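You operate a simulated robot arm through the tools that you are given. There is no shell and no other tool. Be economical: measure what you need, move in short steps, check, and stop when the job is done.

Carry out the task below with a simulated robot arm. There is one attempt and no reset: what you move stays moved.

TASK
Zero the gauge, then measure the cover in the stand.
Fine: COAT plunger on the slide's bare pad, then ZERO once; leave the reading on the screen and the slide back at LOAD.

The check looks at the end state, three seconds after you hand in, the way a careful person would. Anything else that was tipped, shoved, dropped, spilled or broken makes it a failure. Lids that push on must go on centred and level and be pressed home; caps that screw on are set level and turned clockwise until they are tight.

THE ROBOT
A 6-joint arm with a two-finger parallel gripper, fixed in place. Base frame: the origin is at the foot of the arm, x ahead of it, y to its left, z up. Units: m, degrees, N and s.
With the tool pointing down near the work surface it reaches from about 0.24 to 0.64 m from the base axis. Its first joint turns from -66.0 to 66.0 degrees. Payload 2.7 kg.
The tool frame sits at the grasp point between the pads (the TCP): z along the fingers, y along the line on which they close. The tips reach 0.023 m beyond it. The gripper opens to 0.094 m. The fingers are 0.038 m wide and 0.01 m thick; the gripper's body (0.054 by 0.096 m) begins 0.039 m behind the TCP.
Orientation is that of the tool frame in the base frame, as a unit quaternion [x, y, z, w]. With the fingers straight down and closing along the base's y, the tool's x points along the base's -x, its y along +y and its z along -z.

THE INTERFACE
- The arm moves only by the tool arm_command. Its argument "motion" is a list of rows, each an object (a shift or turn left out is 0, a gripper value left out holds the last) with "xyz": the shift along the tool's x, y, z in m, a list of three; "rotation": the turn, a rotation vector about the tool's x, y, z in degrees, a list of three; "fingers": the closure in counts, from 0 (fully open) to 255 (shut). In form: [{"xyz": [tx, ty, tz], "rotation": [wx, wy, wz], "fingers": fingers}, ...]. A call has 1 to 8 rows; each row is the pose to reach, as a shift and turn from the pose commanded when the call began, along the tool's axes at that moment. Each row takes 0.2 s and may step no farther than 0.05 m and 8.6 degrees from the row before; otherwise, or with a gripper value out of range, the whole call is refused. Where a pose cannot be reached the arm comes as near as it can. A force on the tool above 40 N (or 10 N above the force at the start of the call, whichever is more), or a blocked arm, ends the call early, and 0.2 s more pass. The fingers move at their own pace (about 0.045 m/s each) and stop on an object; they squeeze with about 22 N. The grip force told is the motor's: it shows also when the fingers shut on nothing. Time passes only in rows, and 0.2 s behind the last, so rows that repeat a pose let the fingers close. It gives the time, the measured TCP pose, the force on the tool (base axes), the opening and the grip force at its end, in the units of the frame above (readings bear some noise), with the torque about the TCP (base axes, N m) and any sound that the robot's microphone picked up.
- Cameras (640 x 400 px; columns grow to the right, rows downward): "scene" is fixed at [0.0871, -0.435, 1.4218]; the picture's right is [0.71, -0.71, 0.00], its down [-0.29, -0.28, -0.91] and it looks along [0.65, 0.65, -0.40] (base axes); focal length 297 px, centre (320, 200). "wrist" rides on the gripper at [0.087, 0.016, -0.075] in the tool frame; the picture's right is [-0.18, 0.98, 0.00], its down [-0.58, -0.11, -0.81] and it looks along [-0.79, -0.15, 0.59] (tool axes); focal length 243 px, centre (320, 200). There is no depth. A picture from a camera that has moved, and an enlarged one, comes with that camera's place and axes in the base frame and with its lens.
- camera(camera): a new picture of that camera. The clock stands still meanwhile.
- enlarge(camera, box): a new picture of the part [left, top, right, bottom] of that camera's present view, enlarged. The clock stands still meanwhile.
- close_job(): hands the job in; it is judged then, once.

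Go step by step. Nothing tells you positions but the pictures and the camera data: compare them with the known pose of the tool, close in by small moves and look again before you grip or let go. The budget is 120 turns and 68 pictures, counting those below and the enlarged ones. Unless the task says otherwise, let go and move clear before handing in, and close with one line.

The tools are called after "Call:" by a JSON object that holds its "fn" and its "kwargs". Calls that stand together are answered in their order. arm_command: Moves the arm, as the interface text tells. Its arguments: {"type":"object","properties":{"motion":{"type":"array","items":{"type":"object","properties":{"xyz":{"type":"array","items":{"type":"number"}},"rotation":{"type":"array","items":{"type":"number"}},"fingers":{"type":"number"}}}}},"required":["motion"]} The other tools are called the same way: camera (camera) takes a picture; enlarge (camera, box) takes an enlarged picture of a part of a camera's view; close_job () hands the job in.

At the start:

```text
time_s: 0.0
eef_pos: [0.3457, -0.1376, 1.2779]
tcp_rot: [-0.001, 1.0, 0.0, 0.001]
ft_force: [0.1, 0.8, 0.3]
torque: [0.01, 0.01, -0.02]
opening: 0.094
gripper_force: 0.1
```

scene: 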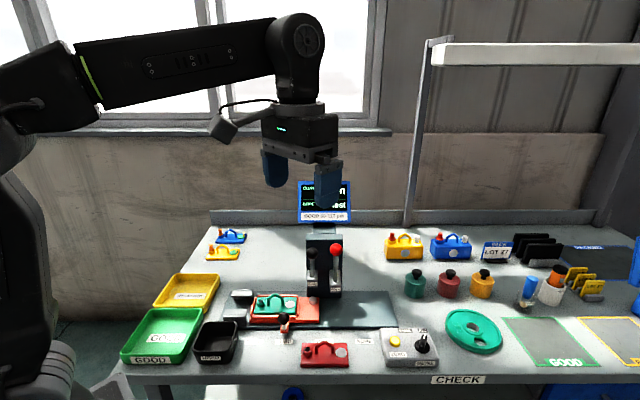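
wrist: 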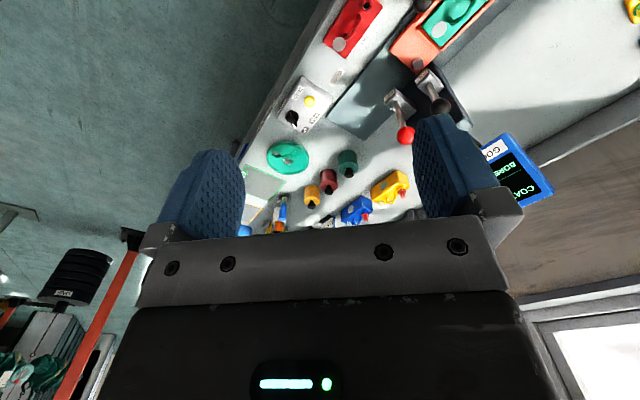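

I see a bench with a gauge stand, a slide carrying a green cover, a control box, and a screen. I'll look closer at these first.

Call:
{"fn": "enlarge", "kwargs": {"camera": "scene", "box": [200, 220, 360, 340]}}

Call:
{"fn": "enlarge", "kwargs": {"camera": "scene", "box": [280, 170, 370, 230]}}

Call:
{"fn": "enlarge", "kwargs": {"camera": "scene", "box": [290, 310, 450, 390]}}

Call:
{"fn": "enlarge", "kwargs": {"camera": "wrist", "box": [260, 0, 560, 220]}}

```text
3.33 times, centred on (280, 280) of scene
camera zoom: at [0.0871, -0.435, 1.4218], right [0.71, -0.71, 0.0], down [-0.29, -0.28, -0.91], along [0.65, 0.65, -0.4], focal length 990 px, centre (453, -67)
```

zoom: 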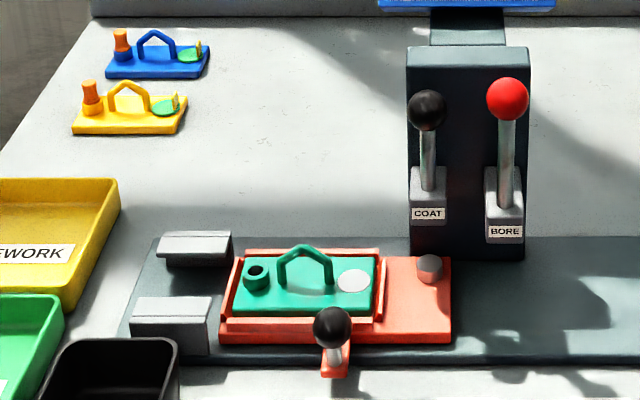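

```text
6.67 times, centred on (325, 200) of scene
camera zoom: at [0.0871, -0.435, 1.4218], right [0.71, -0.71, 0.0], down [-0.29, -0.28, -0.91], along [0.65, 0.65, -0.4], focal length 1981 px, centre (287, 200)
```

zoom: 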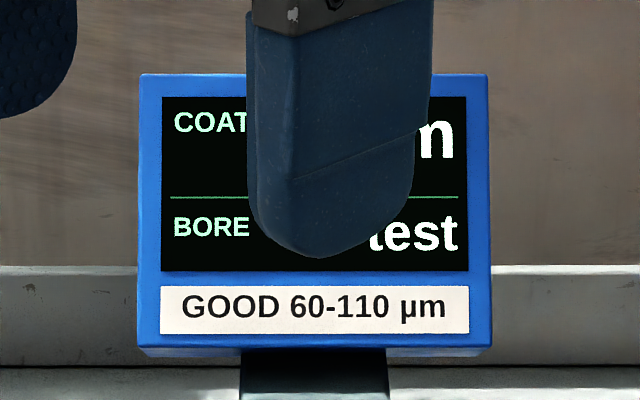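

```text
4.00 times, centred on (370, 350) of scene
camera zoom: at [0.0871, -0.435, 1.4218], right [0.71, -0.71, 0.0], down [-0.29, -0.28, -0.91], along [0.65, 0.65, -0.4], focal length 1188 px, centre (120, -400)
```

zoom: 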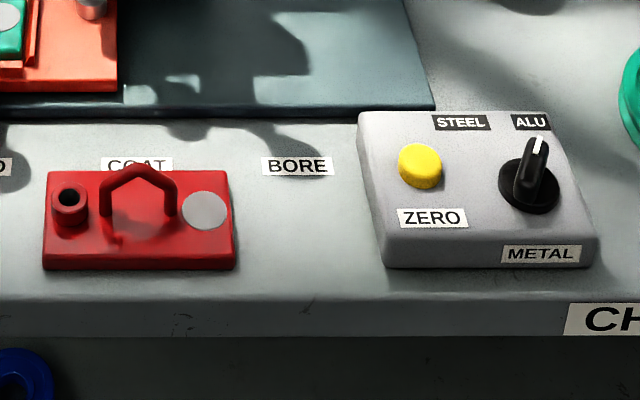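

```text
1.82 times, centred on (410, 110) of wrist
camera zoom: at [0.2576, -0.1213, 1.352], right [0.18, 0.98, 0.0], down [0.58, -0.11, 0.81], along [0.79, -0.15, -0.59], focal length 441 px, centre (156, 364)
```

zoom: 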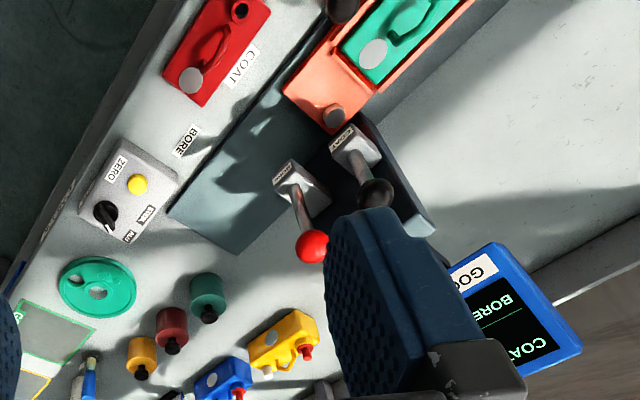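

The gauge has COAT/BORE levers, a slide with a bare pad, a ZERO button and a metal selector set to ALU. I'll check the lot sign and other labels for which metal applies.

Call:
{"fn": "enlarge", "kwargs": {"camera": "scene", "box": [380, 220, 640, 310]}}

Call:
{"fn": "enlarge", "kwargs": {"camera": "scene", "box": [470, 230, 530, 270]}}

Call:
{"fn": "arm_command", "kwargs": {"motion": [{"xyz": [0.04, 0, 0]}, {"xyz": [0.06, -0.02, 0]}]}}

```text
2.46 times, centred on (510, 265) of scene
camera zoom: at [0.0871, -0.435, 1.4218], right [0.71, -0.71, 0.0], down [-0.29, -0.28, -0.91], along [0.65, 0.65, -0.4], focal length 731 px, centre (-148, 40)
```

zoom: 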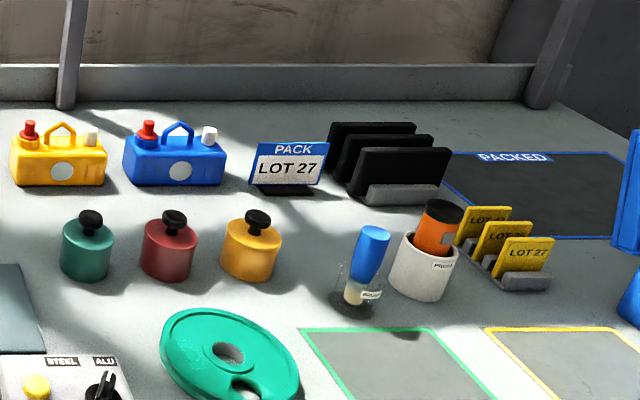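

```text
10.00 times, centred on (500, 250) of scene
camera zoom: at [0.0871, -0.435, 1.4218], right [0.71, -0.71, 0.0], down [-0.29, -0.28, -0.91], along [0.65, 0.65, -0.4], focal length 2971 px, centre (-1480, -300)
```

zoom: 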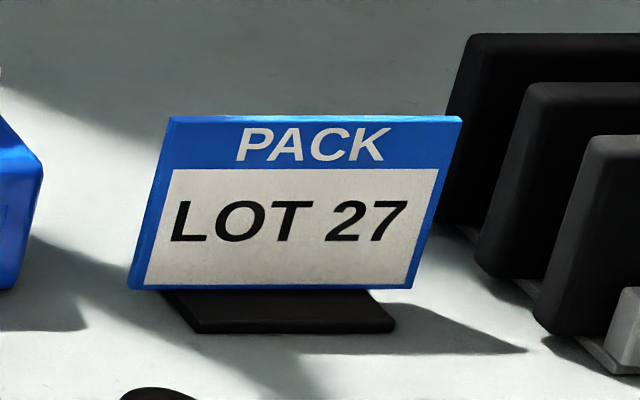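

```text
time_s: 0.6
eef_pos: [0.2853, -0.1576, 1.2747]
tcp_rot: [-0.001, 1.0, -0.001, 0.001]
ft_force: [-0.4, -0.4, 0.3]
torque: [-0.05, 0.0, -0.03]
opening: 0.0941
gripper_force: 0.0
```

The sign says nothing about metal. I moved the arm aside to see the screen and get a second wrist view.

Call:
{"fn": "enlarge", "kwargs": {"camera": "scene", "box": [280, 170, 370, 230]}}

Call:
{"fn": "camera", "kwargs": {"camera": "wrist"}}

```text
6.67 times, centred on (325, 200) of scene
camera zoom: at [0.0871, -0.435, 1.4218], right [0.71, -0.71, 0.0], down [-0.29, -0.28, -0.91], along [0.65, 0.65, -0.4], focal length 1981 px, centre (287, 200)
```

zoom: 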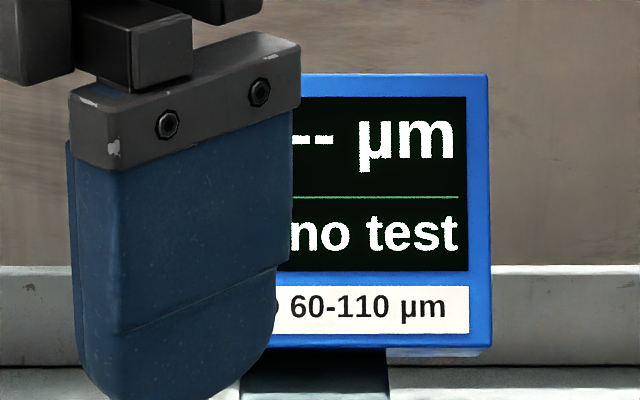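

```text
58 pictures are left
camera wrist: at [0.1976, -0.1423, 1.3498], right [0.18, 0.98, 0.0], down [0.58, -0.11, 0.81], along [0.79, -0.15, -0.59], focal length 243 px, centre (320, 200)
```

wrist: 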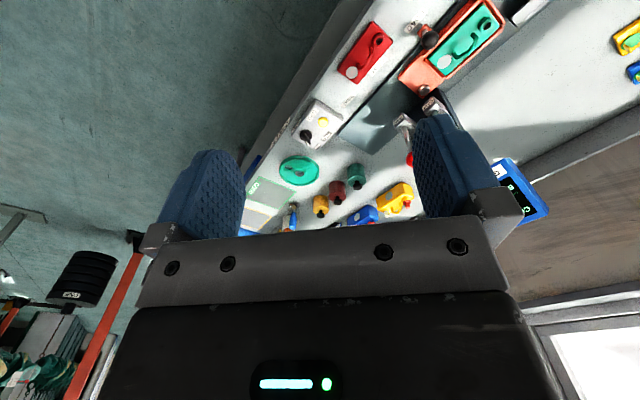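

The screen shows COAT "--- µm" and BORE "no test". I'll take close-ups of the stand and slide to see how the levers, plungers and pad line up.

Call:
{"fn": "enlarge", "kwargs": {"camera": "scene", "box": [290, 230, 360, 310]}}

Call:
{"fn": "enlarge", "kwargs": {"camera": "scene", "box": [220, 280, 320, 360]}}

Call:
{"fn": "enlarge", "kwargs": {"camera": "wrist", "box": [300, 0, 520, 170]}}

```text
5.00 times, centred on (325, 270) of scene
camera zoom: at [0.0871, -0.435, 1.4218], right [0.71, -0.71, 0.0], down [-0.29, -0.28, -0.91], along [0.65, 0.65, -0.4], focal length 1486 px, centre (295, -150)
```

zoom: 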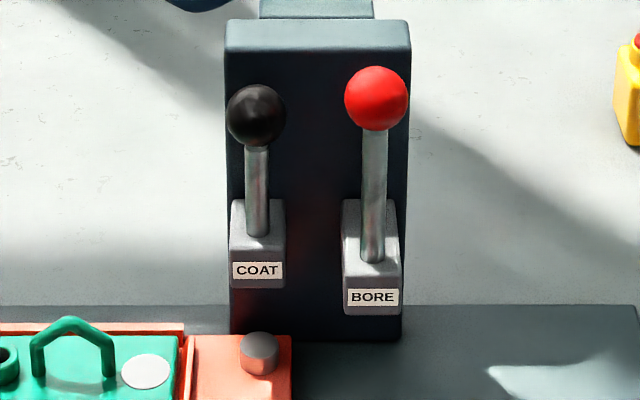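

```text
5.00 times, centred on (270, 320) of scene
camera zoom: at [0.0871, -0.435, 1.4218], right [0.71, -0.71, 0.0], down [-0.29, -0.28, -0.91], along [0.65, 0.65, -0.4], focal length 1486 px, centre (570, -400)
```

zoom: 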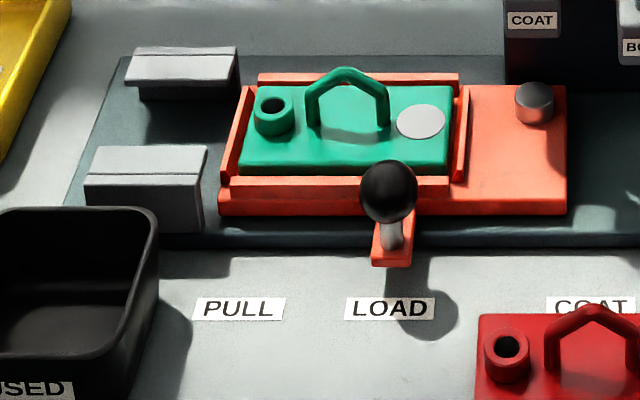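

```text
2.35 times, centred on (410, 85) of wrist
camera zoom: at [0.1976, -0.1423, 1.3498], right [0.18, 0.98, 0.0], down [0.58, -0.11, 0.81], along [0.79, -0.15, -0.59], focal length 571 px, centre (108, 471)
```

zoom: 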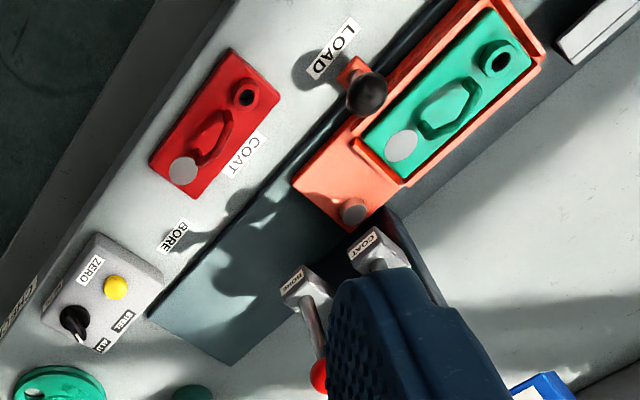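

The bench runs along (0.71,-0.71), 45° to my base. I'll turn the tool 45° to face the stand squarely and come down for a closer view.

Call:
{"fn": "arm_command", "kwargs": {"motion": [{"xyz": [-0.006, 0.005, 0.022], "rotation": [0, 0, -5.6]}, {"xyz": [-0.012, 0.01, 0.044], "rotation": [0, 0, -11.2]}, {"xyz": [-0.018, 0.015, 0.066], "rotation": [0, 0, -16.9]}, {"xyz": [-0.024, 0.02, 0.088], "rotation": [0, 0, -22.5]}, {"xyz": [-0.03, 0.025, 0.11], "rotation": [0, 0, -28.1]}, {"xyz": [-0.036, 0.03, 0.132], "rotation": [0, 0, -33.8]}, {"xyz": [-0.042, 0.034, 0.154], "rotation": [0, 0, -39.4]}, {"xyz": [-0.047, 0.038, 0.175], "rotation": [0, 0, -45]}]}}

Call:
{"fn": "camera", "kwargs": {"camera": "wrist"}}

Call:
{"fn": "camera", "kwargs": {"camera": "scene"}}

```text
time_s: 2.4
eef_pos: [0.3317, -0.1197, 1.0992]
tcp_rot: [-0.384, 0.923, -0.001, 0.0]
ft_force: [0.5, -0.2, -0.4]
torque: [-0.02, 0.0, -0.02]
opening: 0.0941
gripper_force: 0.0
```

```text
54 pictures are left
camera wrist: at [0.2593, -0.1698, 1.1755], right [-0.57, 0.82, 0.0], down [0.49, 0.34, 0.81], along [0.66, 0.46, -0.59], focal length 243 px, centre (320, 200)
```

wrist: 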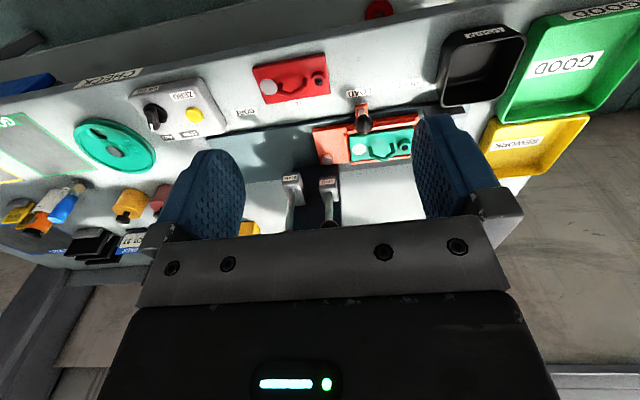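

```text
53 pictures are left
```

scene: 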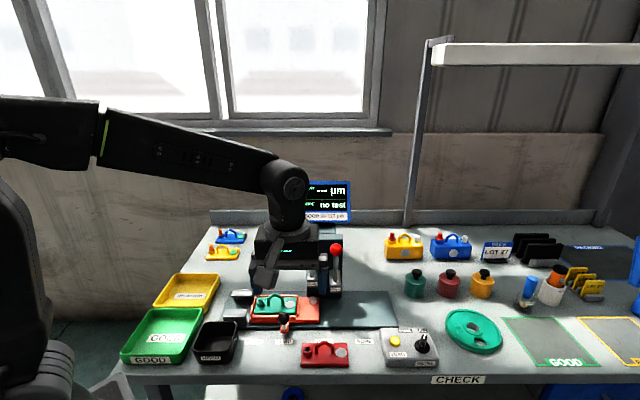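

The wrist view is upside down but clear. I'll enlarge the stand area.

Call:
{"fn": "enlarge", "kwargs": {"camera": "wrist", "box": [230, 80, 430, 230]}}

```text
2.67 times, centred on (330, 155) of wrist
camera zoom: at [0.2593, -0.1698, 1.1755], right [-0.57, 0.82, 0.0], down [0.49, 0.34, 0.81], along [0.66, 0.46, -0.59], focal length 647 px, centre (293, 320)
```

zoom: 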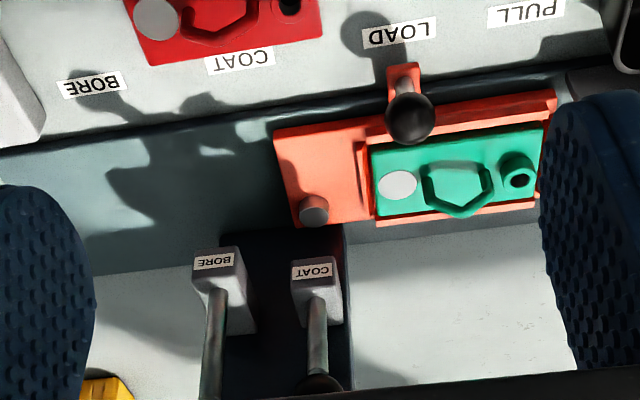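

The bare pad appears to sit directly below the COAT block at LOAD. To learn how the levers move I'll look at the stand from its left side.

Call:
{"fn": "arm_command", "kwargs": {"motion": [{"xyz": [-0.0, 0.03, -0.02], "rotation": [0, 0, 8.5]}, {"xyz": [-0.02, 0.06, -0.04], "rotation": [0, 0, 17]}, {"xyz": [-0.05, 0.09, -0.06], "rotation": [0, 0, 25.5]}, {"xyz": [-0.08, 0.12, -0.08], "rotation": [0, 0, 34]}, {"xyz": [-0.11, 0.15, -0.086], "rotation": [0, 0, 42.5]}, {"xyz": [-0.14, 0.18, -0.086], "rotation": [0, 0, 51]}, {"xyz": [-0.17, 0.199, -0.086], "rotation": [0, 0, 59.5]}, {"xyz": [-0.19, 0.199, -0.086], "rotation": [0, 0, 68]}]}}

Call:
{"fn": "arm_command", "kwargs": {"motion": [{"rotation": [0, 0, 8]}, {"rotation": [0, 0, 16]}, {"rotation": [0, 0, 22]}]}}

Call:
{"fn": "enlarge", "kwargs": {"camera": "wrist", "box": [200, 80, 440, 240]}}

```text
time_s: 4.2
eef_pos: [0.3244, 0.1565, 1.1882]
tcp_rot: [0.199, 0.98, 0.0, 0.001]
ft_force: [-1.0, -0.2, 0.5]
torque: [0.01, -0.01, -0.04]
opening: 0.094
gripper_force: 0.1
```

```text
time_s: 5.0
eef_pos: [0.3253, 0.156, 1.1867]
tcp_rot: [0.383, 0.924, 0.0, 0.0]
ft_force: [-0.6, -0.2, 0.2]
torque: [-0.03, -0.02, 0.02]
opening: 0.094
gripper_force: 0.1
```

```text
2.50 times, centred on (320, 160) of wrist
camera zoom: at [0.2748, 0.2281, 1.2621], right [0.83, 0.56, 0.0], down [0.33, -0.49, 0.81], along [0.46, -0.67, -0.59], focal length 606 px, centre (320, 300)
```

zoom: 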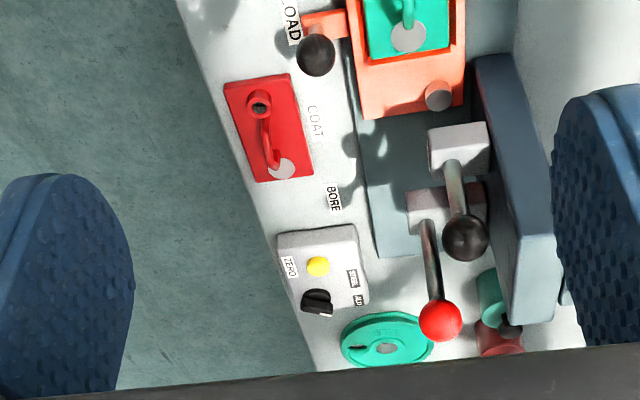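

The side view triangulates well: COAT lever is a vertical post with ball at bench (u 0.350, v 0.395, z≈0.99), pad directly below at z≈0.835, ZERO button at (0.571,-0.20,0.832). I'll turn back, close the fingers and hover above the COAT ball.

Call:
{"fn": "arm_command", "kwargs": {"motion": [{"xyz": [-0.02, 0.0, 0], "rotation": [0, 0, -8.5], "fingers": 255}, {"xyz": [-0.05, 0.01, 0], "rotation": [0, 0, -17]}, {"xyz": [-0.08, 0.02, 0], "rotation": [0, 0, -25.5]}, {"xyz": [-0.11, 0.03, 0], "rotation": [0, 0, -34]}, {"xyz": [-0.14, 0.04, 0], "rotation": [0, 0, -42.5]}, {"xyz": [-0.17, 0.05, 0], "rotation": [0, 0, -51]}, {"xyz": [-0.2, 0.053, 0], "rotation": [0, 0, -59.5]}, {"xyz": [-0.223, 0.053, 0], "rotation": [0, 0, -68]}]}}

Call:
{"fn": "arm_command", "kwargs": {"motion": [{"xyz": [0, 0, 0.02], "rotation": [0, 0, -8]}, {"xyz": [0, 0, 0.05], "rotation": [0, 0, -16]}, {"xyz": [0, 0, 0.08], "rotation": [0, 0, -22]}, {"xyz": [0, 0, 0.1], "rotation": [0, 0, -22]}]}}

Call:
{"fn": "enlarge", "kwargs": {"camera": "scene", "box": [270, 170, 390, 300]}}

Call:
{"fn": "enlarge", "kwargs": {"camera": "wrist", "box": [220, 40, 420, 240]}}

```text
time_s: 6.8
eef_pos: [0.521, 0.0342, 1.1883]
tcp_rot: [-0.201, 0.98, 0.0, 0.0]
ft_force: [0.4, 0.3, 1.0]
torque: [-0.02, 0.0, -0.02]
opening: 0.0
gripper_force: 22.0
```

```text
time_s: 7.8
eef_pos: [0.5213, 0.0356, 1.0883]
tcp_rot: [-0.384, 0.923, -0.001, 0.001]
ft_force: [0.3, 0.1, 0.9]
torque: [0.0, -0.01, -0.03]
opening: 0.0002
gripper_force: 21.8
```

```text
3.08 times, centred on (330, 235) of scene
camera zoom: at [0.0871, -0.435, 1.4218], right [0.71, -0.71, 0.0], down [-0.29, -0.28, -0.91], along [0.65, 0.65, -0.4], focal length 914 px, centre (289, 92)
```

zoom: 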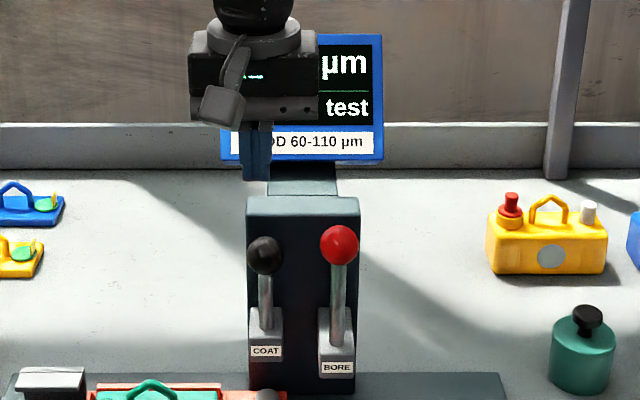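

```text
2.00 times, centred on (320, 140) of wrist
camera zoom: at [0.4481, -0.015, 1.1624], right [-0.57, 0.82, 0.0], down [0.49, 0.34, 0.81], along [0.66, 0.46, -0.59], focal length 485 px, centre (320, 320)
```

zoom: 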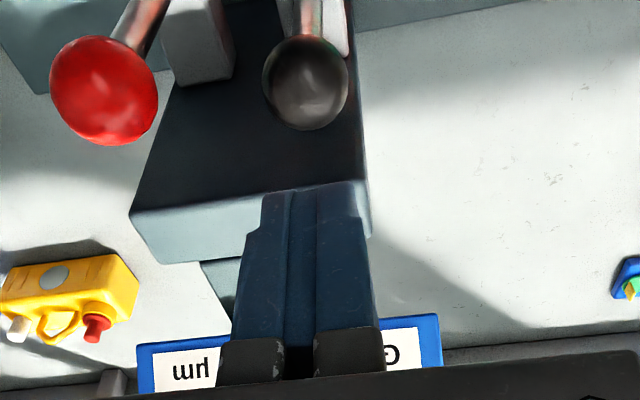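

Calibration checks out: the fingertips sit above the COAT ball, offset ~6 mm left to clear the red ball. I'll descend gently until contact.

Call:
{"fn": "arm_command", "kwargs": {"motion": [{"xyz": [0, 0, 0.03]}, {"xyz": [0, 0, 0.05]}, {"xyz": [0, 0, 0.056]}, {"xyz": [0, 0, 0.062]}, {"xyz": [0, 0, 0.068]}, {"xyz": [0, 0, 0.074]}]}}

Call:
{"fn": "enlarge", "kwargs": {"camera": "scene", "box": [270, 170, 390, 300]}}

```text
time_s: 9.2
eef_pos: [0.5202, 0.0356, 1.0153]
tcp_rot: [-0.383, 0.924, -0.001, 0.001]
ft_force: [0.1, -1.3, 2.3]
torque: [0.05, 0.02, 0.0]
opening: 0.0001
gripper_force: 22.3
```

```text
3.08 times, centred on (330, 235) of scene
camera zoom: at [0.0871, -0.435, 1.4218], right [0.71, -0.71, 0.0], down [-0.29, -0.28, -0.91], along [0.65, 0.65, -0.4], focal length 914 px, centre (289, 92)
```

zoom: 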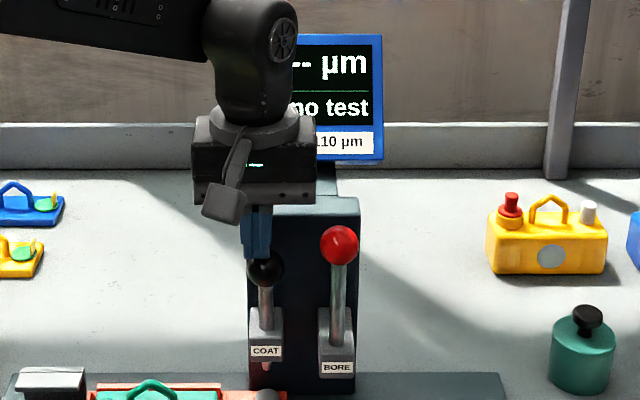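

The ball moved down and the plunger rod is emerging under the block, so it is a straight push-down plunger. I'll keep pressing in small steps until it lands on the pad.

Call:
{"fn": "arm_command", "kwargs": {"motion": [{"xyz": [0, 0, 0.006]}, {"xyz": [0, 0, 0.012]}, {"xyz": [0, 0, 0.018]}, {"xyz": [0, 0, 0.022]}, {"xyz": [0, 0, 0.026]}]}}

Call:
{"fn": "enlarge", "kwargs": {"camera": "scene", "box": [270, 170, 390, 300]}}

```text
time_s: 10.4
eef_pos: [0.5203, 0.0349, 0.989]
tcp_rot: [-0.383, 0.924, -0.001, 0.001]
ft_force: [2.5, -0.3, 4.6]
torque: [-0.01, -0.11, -0.01]
opening: 0.0
gripper_force: 22.1
```

```text
3.08 times, centred on (330, 235) of scene
camera zoom: at [0.0871, -0.435, 1.4218], right [0.71, -0.71, 0.0], down [-0.29, -0.28, -0.91], along [0.65, 0.65, -0.4], focal length 914 px, centre (289, 92)
```

zoom: 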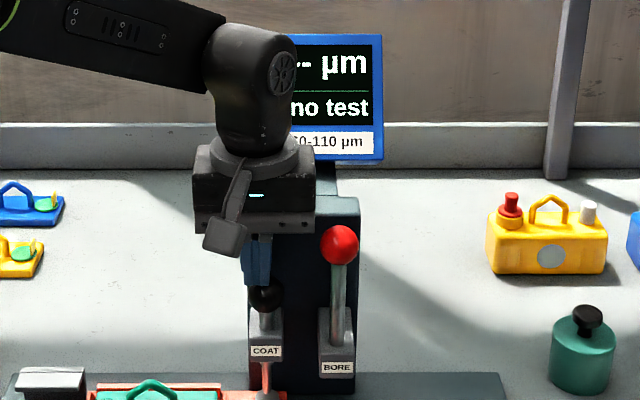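

The plunger tip is about at the pad top now. I'll press a little more until the force rises.

Call:
{"fn": "arm_command", "kwargs": {"motion": [{"xyz": [0, 0, 0.003]}, {"xyz": [0, 0, 0.006]}, {"xyz": [0, 0, 0.009]}]}}

Call:
{"fn": "enlarge", "kwargs": {"camera": "scene", "box": [270, 170, 390, 300]}}

```text
time_s: 11.2
eef_pos: [0.5201, 0.0358, 0.9826]
tcp_rot: [-0.384, 0.923, -0.003, 0.004]
ft_force: [-5.9, 3.7, 30.0]
torque: [0.0, -0.07, 0.03]
opening: 0.0
gripper_force: 21.6
```

```text
3.08 times, centred on (330, 235) of scene
camera zoom: at [0.0865, -0.435, 1.4219], right [0.71, -0.71, 0.0], down [-0.29, -0.28, -0.91], along [0.65, 0.65, -0.4], focal length 914 px, centre (289, 92)
```

zoom: 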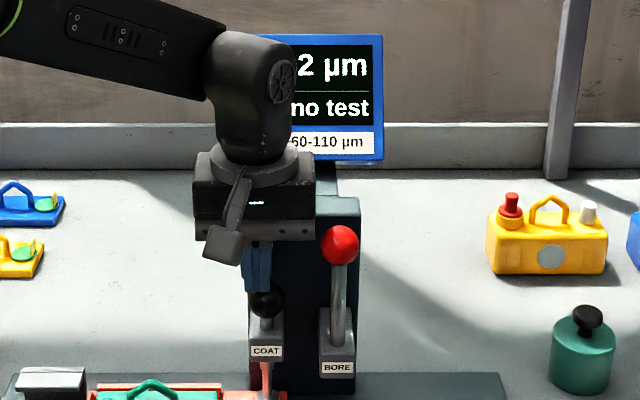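

It seated at 30 N and the screen shows a reading ending in "2 µm". I'll lift straight off and see whether the lever stays down.

Call:
{"fn": "arm_command", "kwargs": {"motion": [{"xyz": [0, 0, -0.01]}, {"xyz": [0, 0, -0.03]}, {"xyz": [0, 0, -0.07]}, {"xyz": [0.04, 0, -0.1]}, {"xyz": [0.08, 0, -0.1]}, {"xyz": [0.12, -0.02, -0.1]}]}}

Call:
{"fn": "enlarge", "kwargs": {"camera": "scene", "box": [270, 170, 390, 300]}}

```text
time_s: 12.6
eef_pos: [0.4484, -0.064, 1.0805]
tcp_rot: [-0.384, 0.923, 0.0, 0.0]
ft_force: [-0.3, 1.0, 0.1]
torque: [0.04, 0.0, 0.01]
opening: 0.0
gripper_force: 21.9
```

```text
3.08 times, centred on (330, 235) of scene
camera zoom: at [0.0872, -0.435, 1.4218], right [0.71, -0.71, 0.0], down [-0.29, -0.28, -0.91], along [0.65, 0.65, -0.4], focal length 914 px, centre (289, 92)
```

zoom: 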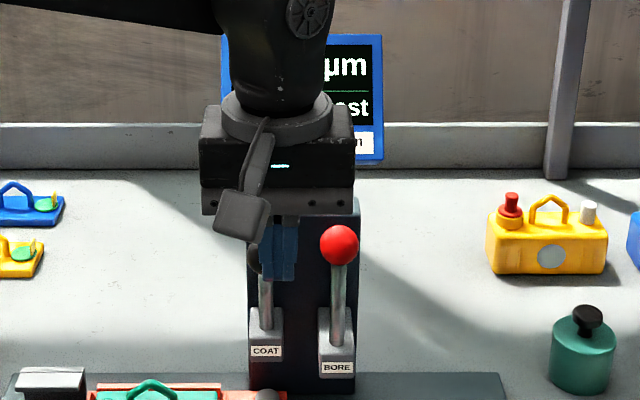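

The plunger springs back up and the reading is taken on contact. Next I move above the ZERO button (about x 0.571, y −0.20) with closed fingers and check.

Call:
{"fn": "arm_command", "kwargs": {"motion": [{"xyz": [0.011, -0.045, 0]}, {"xyz": [0.011, -0.09, 0]}, {"xyz": [0.011, -0.135, 0]}, {"xyz": [0.011, -0.184, 0]}, {"xyz": [0.011, -0.184, 0.045]}, {"xyz": [0.011, -0.184, 0.09]}, {"xyz": [0.011, -0.184, 0.135]}, {"xyz": [0.011, -0.184, 0.165]}]}}

Call:
{"fn": "camera", "kwargs": {"camera": "scene"}}

Call:
{"fn": "enlarge", "kwargs": {"camera": "wrist", "box": [220, 40, 420, 240]}}

Call:
{"fn": "enlarge", "kwargs": {"camera": "scene", "box": [280, 170, 370, 230]}}

Call:
{"fn": "enlarge", "kwargs": {"camera": "scene", "box": [350, 300, 450, 380]}}

```text
time_s: 14.4
eef_pos: [0.5719, -0.2016, 0.9144]
tcp_rot: [-0.384, 0.923, -0.002, 0.0]
ft_force: [0.2, 0.0, -0.7]
torque: [-0.02, 0.01, -0.02]
opening: 0.0
gripper_force: 22.0
```

```text
44 pictures are left
```

scene: 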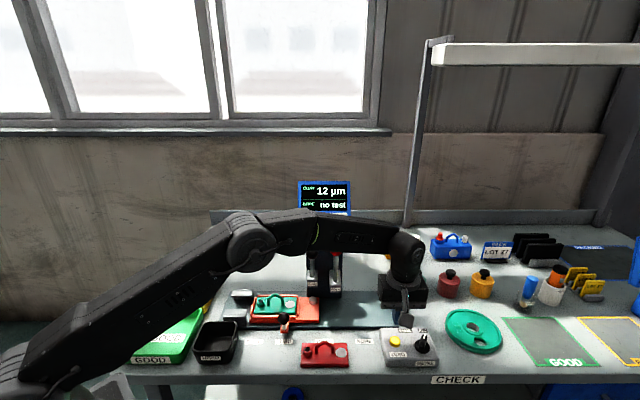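

```text
2.00 times, centred on (320, 140) of wrist
camera zoom: at [0.4984, -0.2509, 0.9904], right [-0.57, 0.82, 0.0], down [0.49, 0.34, 0.81], along [0.67, 0.46, -0.59], focal length 485 px, centre (320, 320)
```

zoom: 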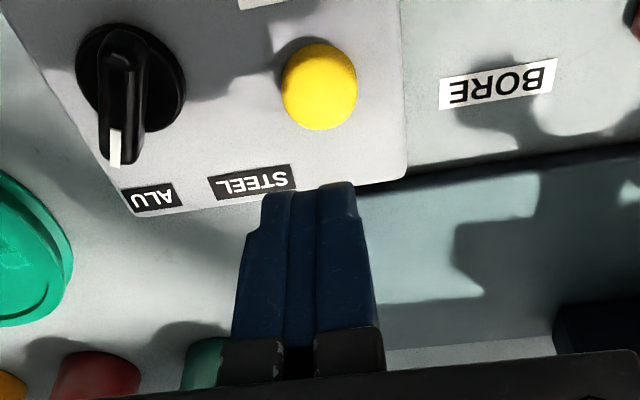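

```text
6.67 times, centred on (325, 200) of scene
camera zoom: at [0.0871, -0.435, 1.4218], right [0.71, -0.71, 0.0], down [-0.29, -0.28, -0.91], along [0.65, 0.65, -0.4], focal length 1981 px, centre (287, 200)
```

zoom: 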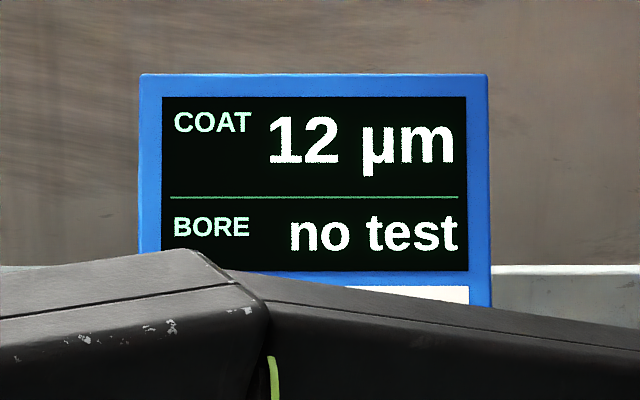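

```text
5.00 times, centred on (400, 340) of scene
camera zoom: at [0.0871, -0.435, 1.4218], right [0.71, -0.71, 0.0], down [-0.29, -0.28, -0.91], along [0.65, 0.65, -0.4], focal length 1486 px, centre (-80, -500)
```

zoom: 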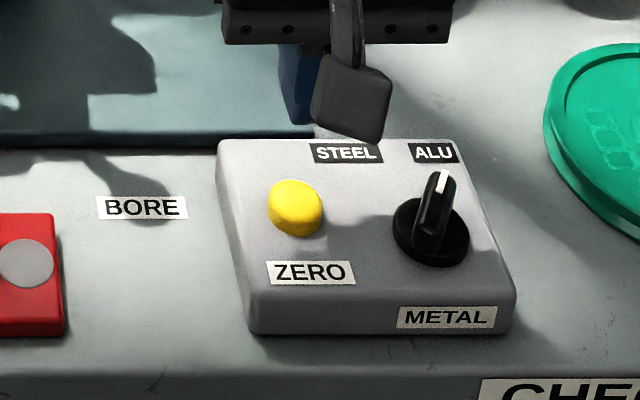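

COAT reads 12 µm and holds. The fingertips are centred over ZERO; I'll descend to it in small steps.

Call:
{"fn": "arm_command", "kwargs": {"motion": [{"xyz": [0.004, 0.001, 0.03]}, {"xyz": [0.004, 0.001, 0.048]}, {"xyz": [0.004, 0.001, 0.052]}, {"xyz": [0.004, 0.001, 0.055]}, {"xyz": [0.004, 0.001, 0.058]}]}}

Call:
{"fn": "enlarge", "kwargs": {"camera": "scene", "box": [280, 170, 370, 230]}}

```text
time_s: 15.6
eef_pos: [0.5688, -0.2034, 0.8575]
tcp_rot: [-0.383, 0.924, -0.002, 0.0]
ft_force: [-1.4, 2.4, 5.0]
torque: [0.01, 0.04, 0.0]
opening: 0.0001
gripper_force: 22.1
heard: click
```

```text
6.67 times, centred on (325, 200) of scene
camera zoom: at [0.087, -0.4349, 1.4219], right [0.71, -0.71, 0.0], down [-0.29, -0.28, -0.91], along [0.65, 0.65, -0.4], focal length 1981 px, centre (287, 200)
```

zoom: 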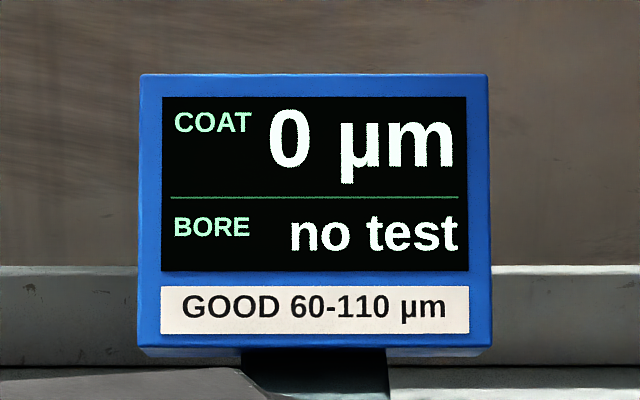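

ZERO clicked once and the screen reads 0 µm. I'll lift off and go to the slide's knob (u≈0.279, v≈0.31, z≈0.855), opening the fingers.

Call:
{"fn": "arm_command", "kwargs": {"motion": [{"xyz": [0, 0, -0.04]}, {"xyz": [0, 0, -0.09]}, {"xyz": [0, 0.045, -0.11]}, {"xyz": [0, 0.09, -0.11]}, {"xyz": [0, 0.135, -0.11]}, {"xyz": [-0.015, 0.18, -0.11], "fingers": 90}, {"xyz": [-0.03, 0.225, -0.11]}, {"xyz": [-0.047, 0.267, -0.11]}]}}

Call:
{"fn": "camera", "kwargs": {"camera": "wrist"}}

Call:
{"fn": "camera", "kwargs": {"camera": "scene"}}

```text
time_s: 17.4
eef_pos: [0.4121, 0.0211, 0.9659]
tcp_rot: [-0.384, 0.924, -0.001, 0.0]
ft_force: [0.7, -0.3, 0.0]
torque: [0.0, 0.01, 0.0]
opening: 0.0608
gripper_force: 0.0
```

```text
39 pictures are left
camera wrist: at [0.339, -0.0294, 1.0405], right [-0.57, 0.82, 0.0], down [0.49, 0.34, 0.81], along [0.67, 0.46, -0.59], focal length 243 px, centre (320, 200)
```

wrist: 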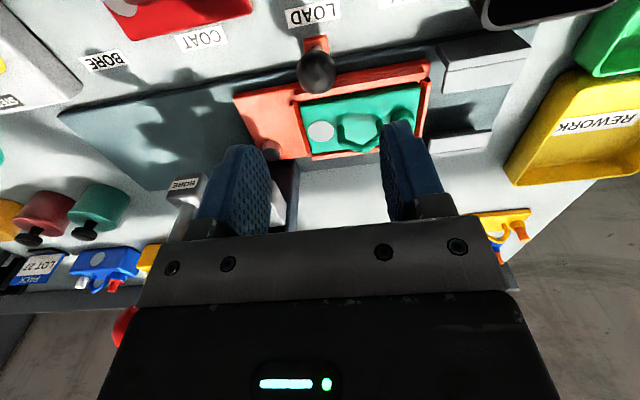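

```text
38 pictures are left
```

scene: 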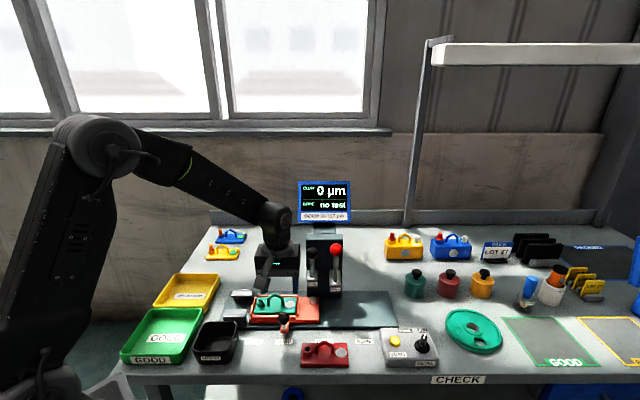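

The knob sits directly beneath the open fingers. I'll descend and close on it.

Call:
{"fn": "arm_command", "kwargs": {"motion": [{"xyz": [0, -0.004, 0.04]}, {"xyz": [0, -0.004, 0.075]}, {"xyz": [0, -0.004, 0.09]}, {"xyz": [0, -0.004, 0.104]}, {"xyz": [0, -0.004, 0.104]}]}}

Call:
{"fn": "enlarge", "kwargs": {"camera": "scene", "box": [220, 270, 340, 360]}}

Call:
{"fn": "camera", "kwargs": {"camera": "wrist"}}

```text
time_s: 18.6
eef_pos: [0.4154, 0.0153, 0.8607]
tcp_rot: [-0.384, 0.923, 0.0, 0.0]
ft_force: [-1.2, 0.1, -0.6]
torque: [0.02, -0.03, -0.01]
opening: 0.0607
gripper_force: 0.0
```

```text
4.44 times, centred on (280, 315) of scene
camera zoom: at [0.0871, -0.435, 1.4218], right [0.71, -0.71, 0.0], down [-0.29, -0.28, -0.91], along [0.65, 0.65, -0.4], focal length 1320 px, centre (498, -311)
```

zoom: 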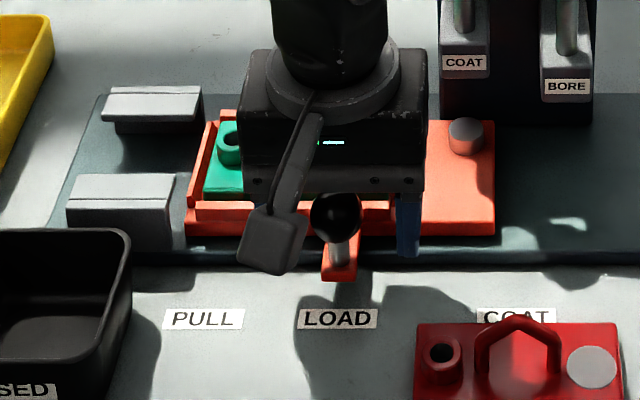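

```text
36 pictures are left
camera wrist: at [0.343, -0.0351, 0.936], right [-0.57, 0.82, 0.0], down [0.49, 0.34, 0.81], along [0.67, 0.46, -0.59], focal length 243 px, centre (320, 200)
```

wrist: 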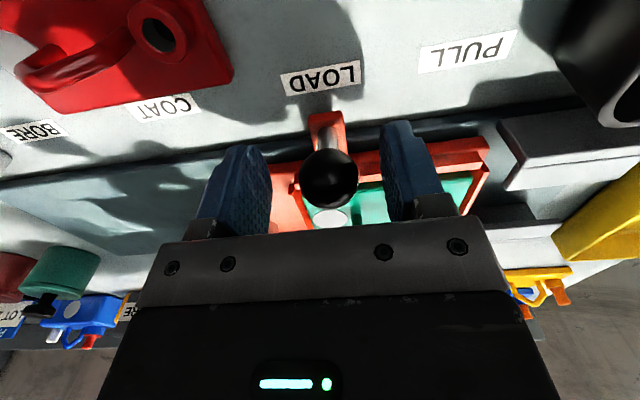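

The knob is between the fingers. I'll close on it.

Call:
{"fn": "arm_command", "kwargs": {"motion": [{"fingers": 255}, {}, {}, {}]}}

Call:
{"fn": "arm_command", "kwargs": {"motion": [{"xyz": [0, -0.01, 0]}, {"xyz": [0, -0.02, 0]}, {"xyz": [0, -0.03, 0]}]}}

Call:
{"fn": "enlarge", "kwargs": {"camera": "scene", "box": [220, 270, 340, 360]}}

```text
time_s: 19.6
eef_pos: [0.416, 0.016, 0.8621]
tcp_rot: [-0.384, 0.923, -0.002, 0.0]
ft_force: [-1.8, 4.1, -1.2]
torque: [-0.05, 0.22, 0.07]
opening: 0.0296
gripper_force: 44.7
```

```text
time_s: 20.4
eef_pos: [0.4372, -0.0079, 0.8618]
tcp_rot: [-0.383, 0.924, 0.0, 0.0]
ft_force: [-5.0, -4.3, -6.7]
torque: [0.29, -0.49, 0.12]
opening: 0.0292
gripper_force: 45.1
```

```text
4.44 times, centred on (280, 315) of scene
camera zoom: at [0.0871, -0.4351, 1.4218], right [0.71, -0.71, 0.0], down [-0.29, -0.28, -0.91], along [0.65, 0.65, -0.4], focal length 1320 px, centre (498, -311)
```

zoom: 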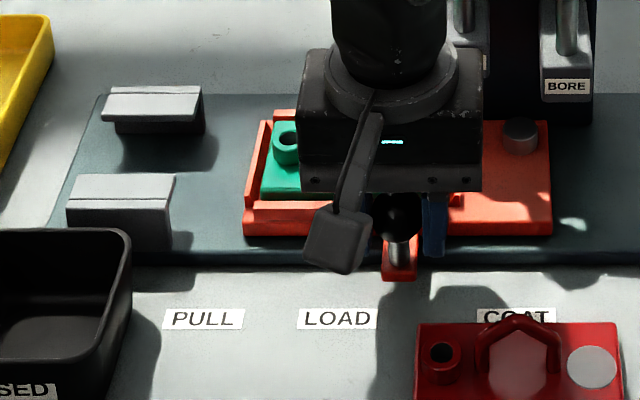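

The slide follows. By my measurement the cover's metal spot needs ≈0.063 m total shift to lie under the COAT plunger; I'll go there and look.

Call:
{"fn": "arm_command", "kwargs": {"motion": [{"xyz": [0, -0.01, 0]}, {"xyz": [0, -0.02, 0]}, {"xyz": [0, -0.031, 0]}]}}

Call:
{"fn": "enlarge", "kwargs": {"camera": "scene", "box": [240, 260, 360, 350]}}

Call:
{"fn": "camera", "kwargs": {"camera": "wrist"}}

```text
time_s: 21.2
eef_pos: [0.4587, -0.0286, 0.8609]
tcp_rot: [-0.383, 0.924, -0.001, -0.001]
ft_force: [-5.5, -4.3, -11.6]
torque: [-0.12, 0.34, -0.18]
opening: 0.0291
gripper_force: 45.0
```

```text
4.44 times, centred on (300, 305) of scene
camera zoom: at [0.0872, -0.4351, 1.4218], right [0.71, -0.71, 0.0], down [-0.29, -0.28, -0.91], along [0.65, 0.65, -0.4], focal length 1320 px, centre (409, -267)
```

zoom: 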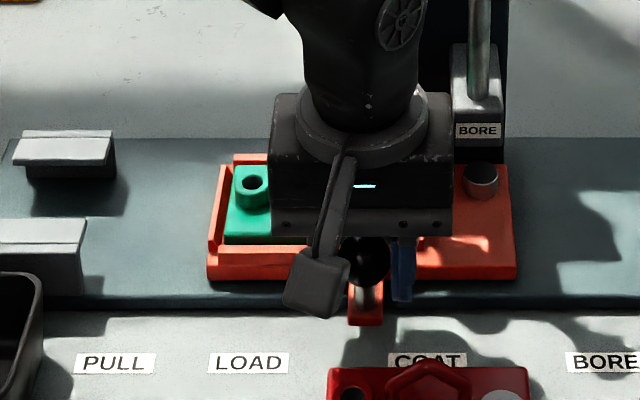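

```text
33 pictures are left
camera wrist: at [0.3864, -0.0782, 0.9363], right [-0.57, 0.82, 0.0], down [0.49, 0.34, 0.81], along [0.66, 0.46, -0.59], focal length 243 px, centre (320, 200)
```

wrist: 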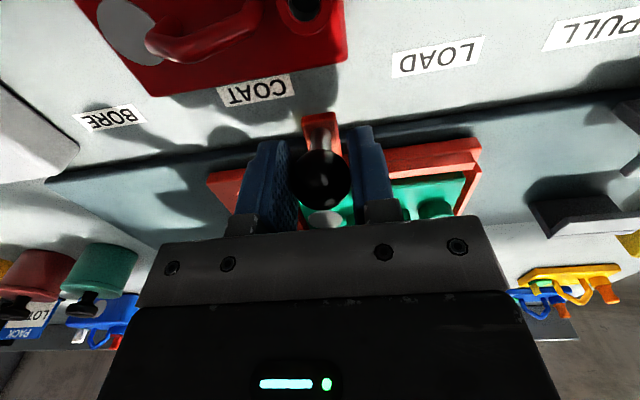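

The gripper hides the spot, so I'll release, rise and step back to look at the alignment.

Call:
{"fn": "arm_command", "kwargs": {"motion": [{"fingers": 90}, {"fingers": 90}, {"fingers": 90}, {"xyz": [0, 0, -0.03]}, {"xyz": [0, 0, -0.07]}, {"xyz": [0.03, 0.04, -0.1]}, {"xyz": [0.05, 0.08, -0.12]}, {"xyz": [0.05, 0.12, -0.14]}]}}

Call:
{"fn": "enlarge", "kwargs": {"camera": "scene", "box": [260, 230, 380, 330]}}

Call:
{"fn": "enlarge", "kwargs": {"camera": "wrist", "box": [180, 40, 400, 210]}}

```text
refused: row 6 steps farther than a row can; nothing moved
```

```text
4.00 times, centred on (320, 280) of scene
camera zoom: at [0.0872, -0.4351, 1.4218], right [0.71, -0.71, 0.0], down [-0.29, -0.28, -0.91], along [0.65, 0.65, -0.4], focal length 1188 px, centre (320, -120)
```

zoom: 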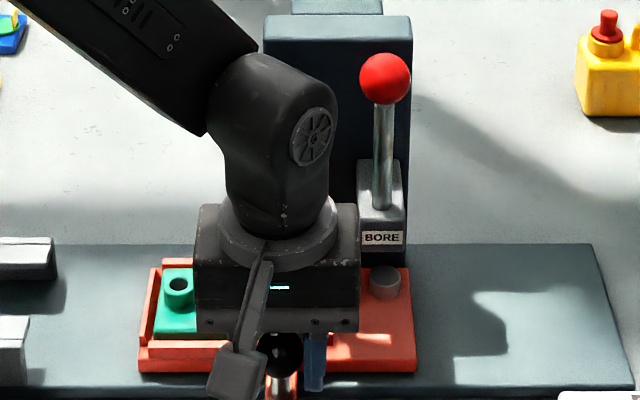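

```text
2.35 times, centred on (290, 125) of wrist
camera zoom: at [0.3864, -0.0782, 0.9363], right [-0.57, 0.82, 0.0], down [0.49, 0.34, 0.81], along [0.66, 0.46, -0.59], focal length 571 px, centre (391, 376)
```

zoom: 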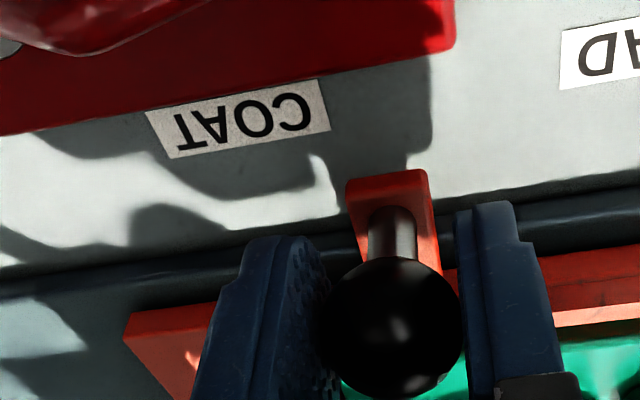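

A row was too long; I'll repeat the release with shorter steps.

Call:
{"fn": "arm_command", "kwargs": {"motion": [{"fingers": 90}, {"fingers": 90}, {"fingers": 90}, {"xyz": [0, 0, -0.03]}, {"xyz": [0, 0, -0.07]}, {"xyz": [0.025, 0.025, -0.1]}, {"xyz": [0.04, 0.06, -0.12]}, {"xyz": [0.05, 0.1, -0.14]}]}}

Call:
{"fn": "enlarge", "kwargs": {"camera": "scene", "box": [260, 230, 380, 330]}}

Call:
{"fn": "enlarge", "kwargs": {"camera": "wrist", "box": [180, 40, 400, 210]}}

```text
time_s: 23.0
eef_pos: [0.3553, 0.0095, 1.0041]
tcp_rot: [-0.383, 0.924, -0.001, 0.0]
ft_force: [-0.3, 0.6, 0.1]
torque: [0.01, 0.0, 0.0]
opening: 0.0607
gripper_force: 0.1
```

```text
4.00 times, centred on (320, 280) of scene
camera zoom: at [0.0871, -0.435, 1.4218], right [0.71, -0.71, 0.0], down [-0.29, -0.28, -0.91], along [0.65, 0.65, -0.4], focal length 1188 px, centre (320, -120)
```

zoom: 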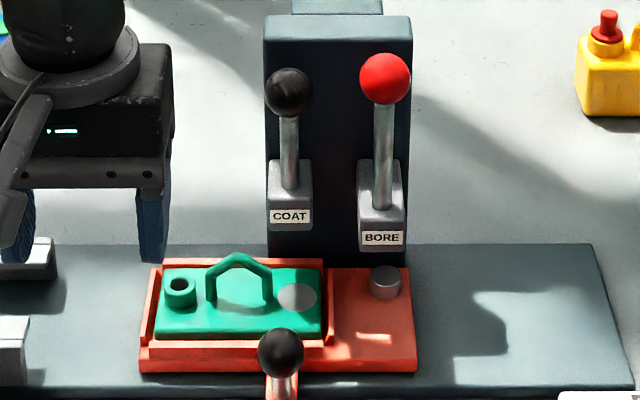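

```text
2.35 times, centred on (290, 125) of wrist
camera zoom: at [0.2821, -0.0407, 1.0776], right [-0.57, 0.82, 0.0], down [0.49, 0.34, 0.81], along [0.67, 0.46, -0.59], focal length 571 px, centre (391, 376)
```

zoom: 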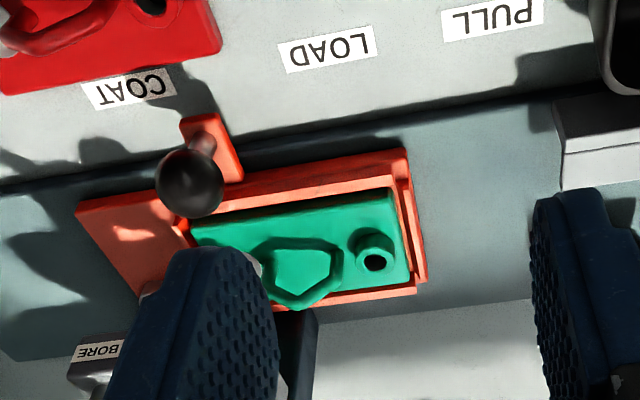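

The spot is about 4–6 mm right of the COAT plunger line. I'll re-grip the knob and nudge the slide back about 5 mm to centre it.

Call:
{"fn": "arm_command", "kwargs": {"motion": [{"xyz": [-0.01, -0.04, 0.02]}, {"xyz": [-0.025, -0.075, 0.04]}, {"xyz": [-0.05, -0.1, 0.07]}, {"xyz": [-0.05, -0.1, 0.11]}, {"xyz": [-0.05, -0.1, 0.14]}, {"xyz": [-0.05, -0.1, 0.14], "fingers": 255}, {"xyz": [-0.05, -0.1, 0.14]}, {"xyz": [-0.05, -0.1, 0.14]}]}}

Call:
{"fn": "arm_command", "kwargs": {"motion": [{"xyz": [0, 0.003, 0]}, {"xyz": [0, 0.005, 0]}, {"xyz": [0, 0.005, 0]}]}}

Call:
{"fn": "arm_command", "kwargs": {"motion": [{"fingers": 90}, {}, {}, {"xyz": [0, 0, -0.03]}, {"xyz": [0, 0, -0.07]}, {"xyz": [0.025, 0.025, -0.1]}, {"xyz": [0.04, 0.06, -0.12]}, {"xyz": [0.05, 0.1, -0.14]}]}}

Call:
{"fn": "enlarge", "kwargs": {"camera": "scene", "box": [260, 230, 380, 330]}}

```text
time_s: 24.8
eef_pos: [0.4619, -0.028, 0.8607]
tcp_rot: [-0.384, 0.923, -0.001, 0.001]
ft_force: [1.2, 0.4, -4.4]
torque: [0.01, -0.19, 0.01]
opening: 0.0296
gripper_force: 45.0
```

```text
time_s: 25.6
eef_pos: [0.4569, -0.0252, 0.8609]
tcp_rot: [-0.384, 0.923, 0.0, 0.0]
ft_force: [5.4, 5.6, -8.8]
torque: [-0.19, 0.22, -0.03]
opening: 0.0292
gripper_force: 45.3
```

```text
time_s: 27.4
eef_pos: [0.3498, 0.0089, 1.0039]
tcp_rot: [-0.384, 0.923, -0.001, 0.0]
ft_force: [-0.4, -0.4, 0.5]
torque: [-0.02, -0.01, -0.01]
opening: 0.0609
gripper_force: 0.1
```

```text
4.00 times, centred on (320, 280) of scene
camera zoom: at [0.0871, -0.435, 1.4218], right [0.71, -0.71, 0.0], down [-0.29, -0.28, -0.91], along [0.65, 0.65, -0.4], focal length 1188 px, centre (320, -120)
```

zoom: 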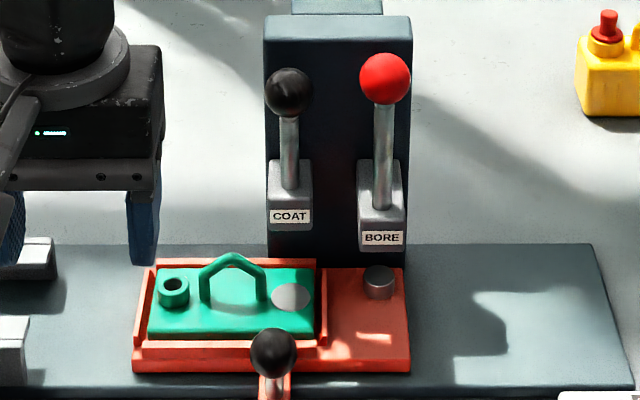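

The spot is now centred under the COAT plunger. I'll close the fingers and hover above the COAT ball again.

Call:
{"fn": "arm_command", "kwargs": {"motion": [{"xyz": [0, 0, -0.04], "fingers": 255}, {"xyz": [0, -0.01, -0.086]}, {"xyz": [-0.03, -0.035, -0.086]}, {"xyz": [-0.06, -0.06, -0.086]}, {"xyz": [-0.09, -0.085, -0.086]}, {"xyz": [-0.12, -0.1, -0.086]}, {"xyz": [-0.14, -0.1, -0.086]}, {"xyz": [-0.14, -0.1, -0.06]}]}}

Call:
{"fn": "enlarge", "kwargs": {"camera": "scene", "box": [270, 170, 390, 300]}}

```text
time_s: 29.2
eef_pos: [0.5209, 0.0403, 1.0628]
tcp_rot: [-0.383, 0.924, -0.001, 0.0]
ft_force: [0.8, 1.2, -0.3]
torque: [0.01, 0.0, -0.03]
opening: 0.0
gripper_force: 22.3
```

```text
3.08 times, centred on (330, 235) of scene
camera zoom: at [0.0872, -0.435, 1.4218], right [0.71, -0.71, 0.0], down [-0.29, -0.28, -0.91], along [0.65, 0.65, -0.4], focal length 914 px, centre (289, 92)
```

zoom: 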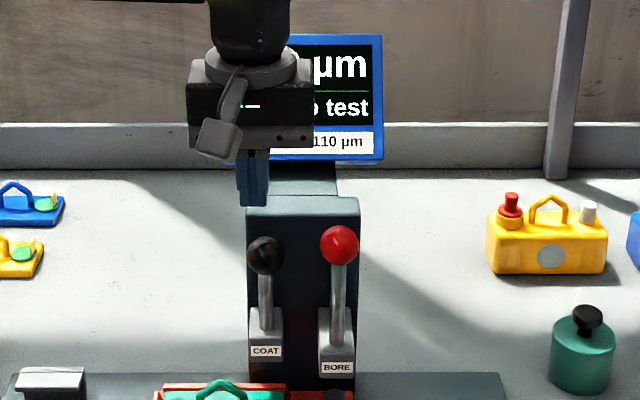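

Aligned. I'll press down, gently near contact.

Call:
{"fn": "arm_command", "kwargs": {"motion": [{"xyz": [0.003, -0.0025, 0.03]}, {"xyz": [0.003, -0.0025, 0.05]}, {"xyz": [0.003, -0.0025, 0.062]}, {"xyz": [0.003, -0.0025, 0.072]}, {"xyz": [0.003, -0.0025, 0.078]}]}}

Call:
{"fn": "arm_command", "kwargs": {"motion": [{"xyz": [0, 0, 0.003]}, {"xyz": [0, 0, 0.006]}, {"xyz": [0, 0, 0.009]}]}}

Call:
{"fn": "enlarge", "kwargs": {"camera": "scene", "box": [270, 180, 390, 310]}}

```text
time_s: 30.4
eef_pos: [0.5194, 0.0345, 0.9836]
tcp_rot: [-0.384, 0.924, -0.001, 0.003]
ft_force: [1.9, -1.7, 3.9]
torque: [-0.05, -0.04, -0.01]
opening: 0.0
gripper_force: 21.8
```

```text
time_s: 31.1
eef_pos: [0.5199, 0.036, 0.9831]
tcp_rot: [-0.384, 0.923, -0.003, 0.003]
ft_force: [-6.2, -0.1, 6.5]
torque: [-0.03, 0.06, -0.04]
opening: 0.0
gripper_force: 22.3
stopped in row 3: the force on the tool passed its limit at 44 N (the readings are from after the stop); the commanded pose is now the measured one
```

```text
3.08 times, centred on (330, 245) of scene
camera zoom: at [0.0869, -0.435, 1.4218], right [0.71, -0.71, 0.0], down [-0.29, -0.28, -0.91], along [0.65, 0.65, -0.4], focal length 914 px, centre (289, 62)
```

zoom: 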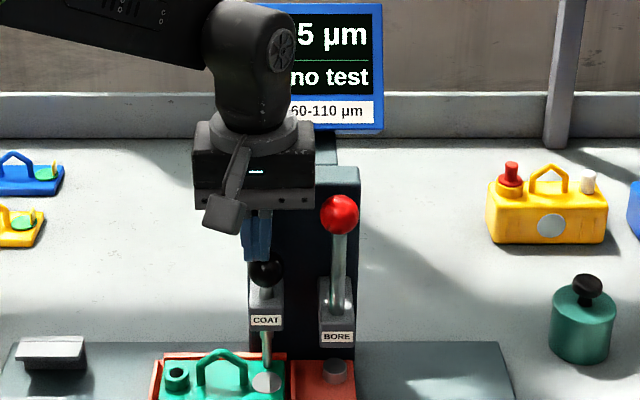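

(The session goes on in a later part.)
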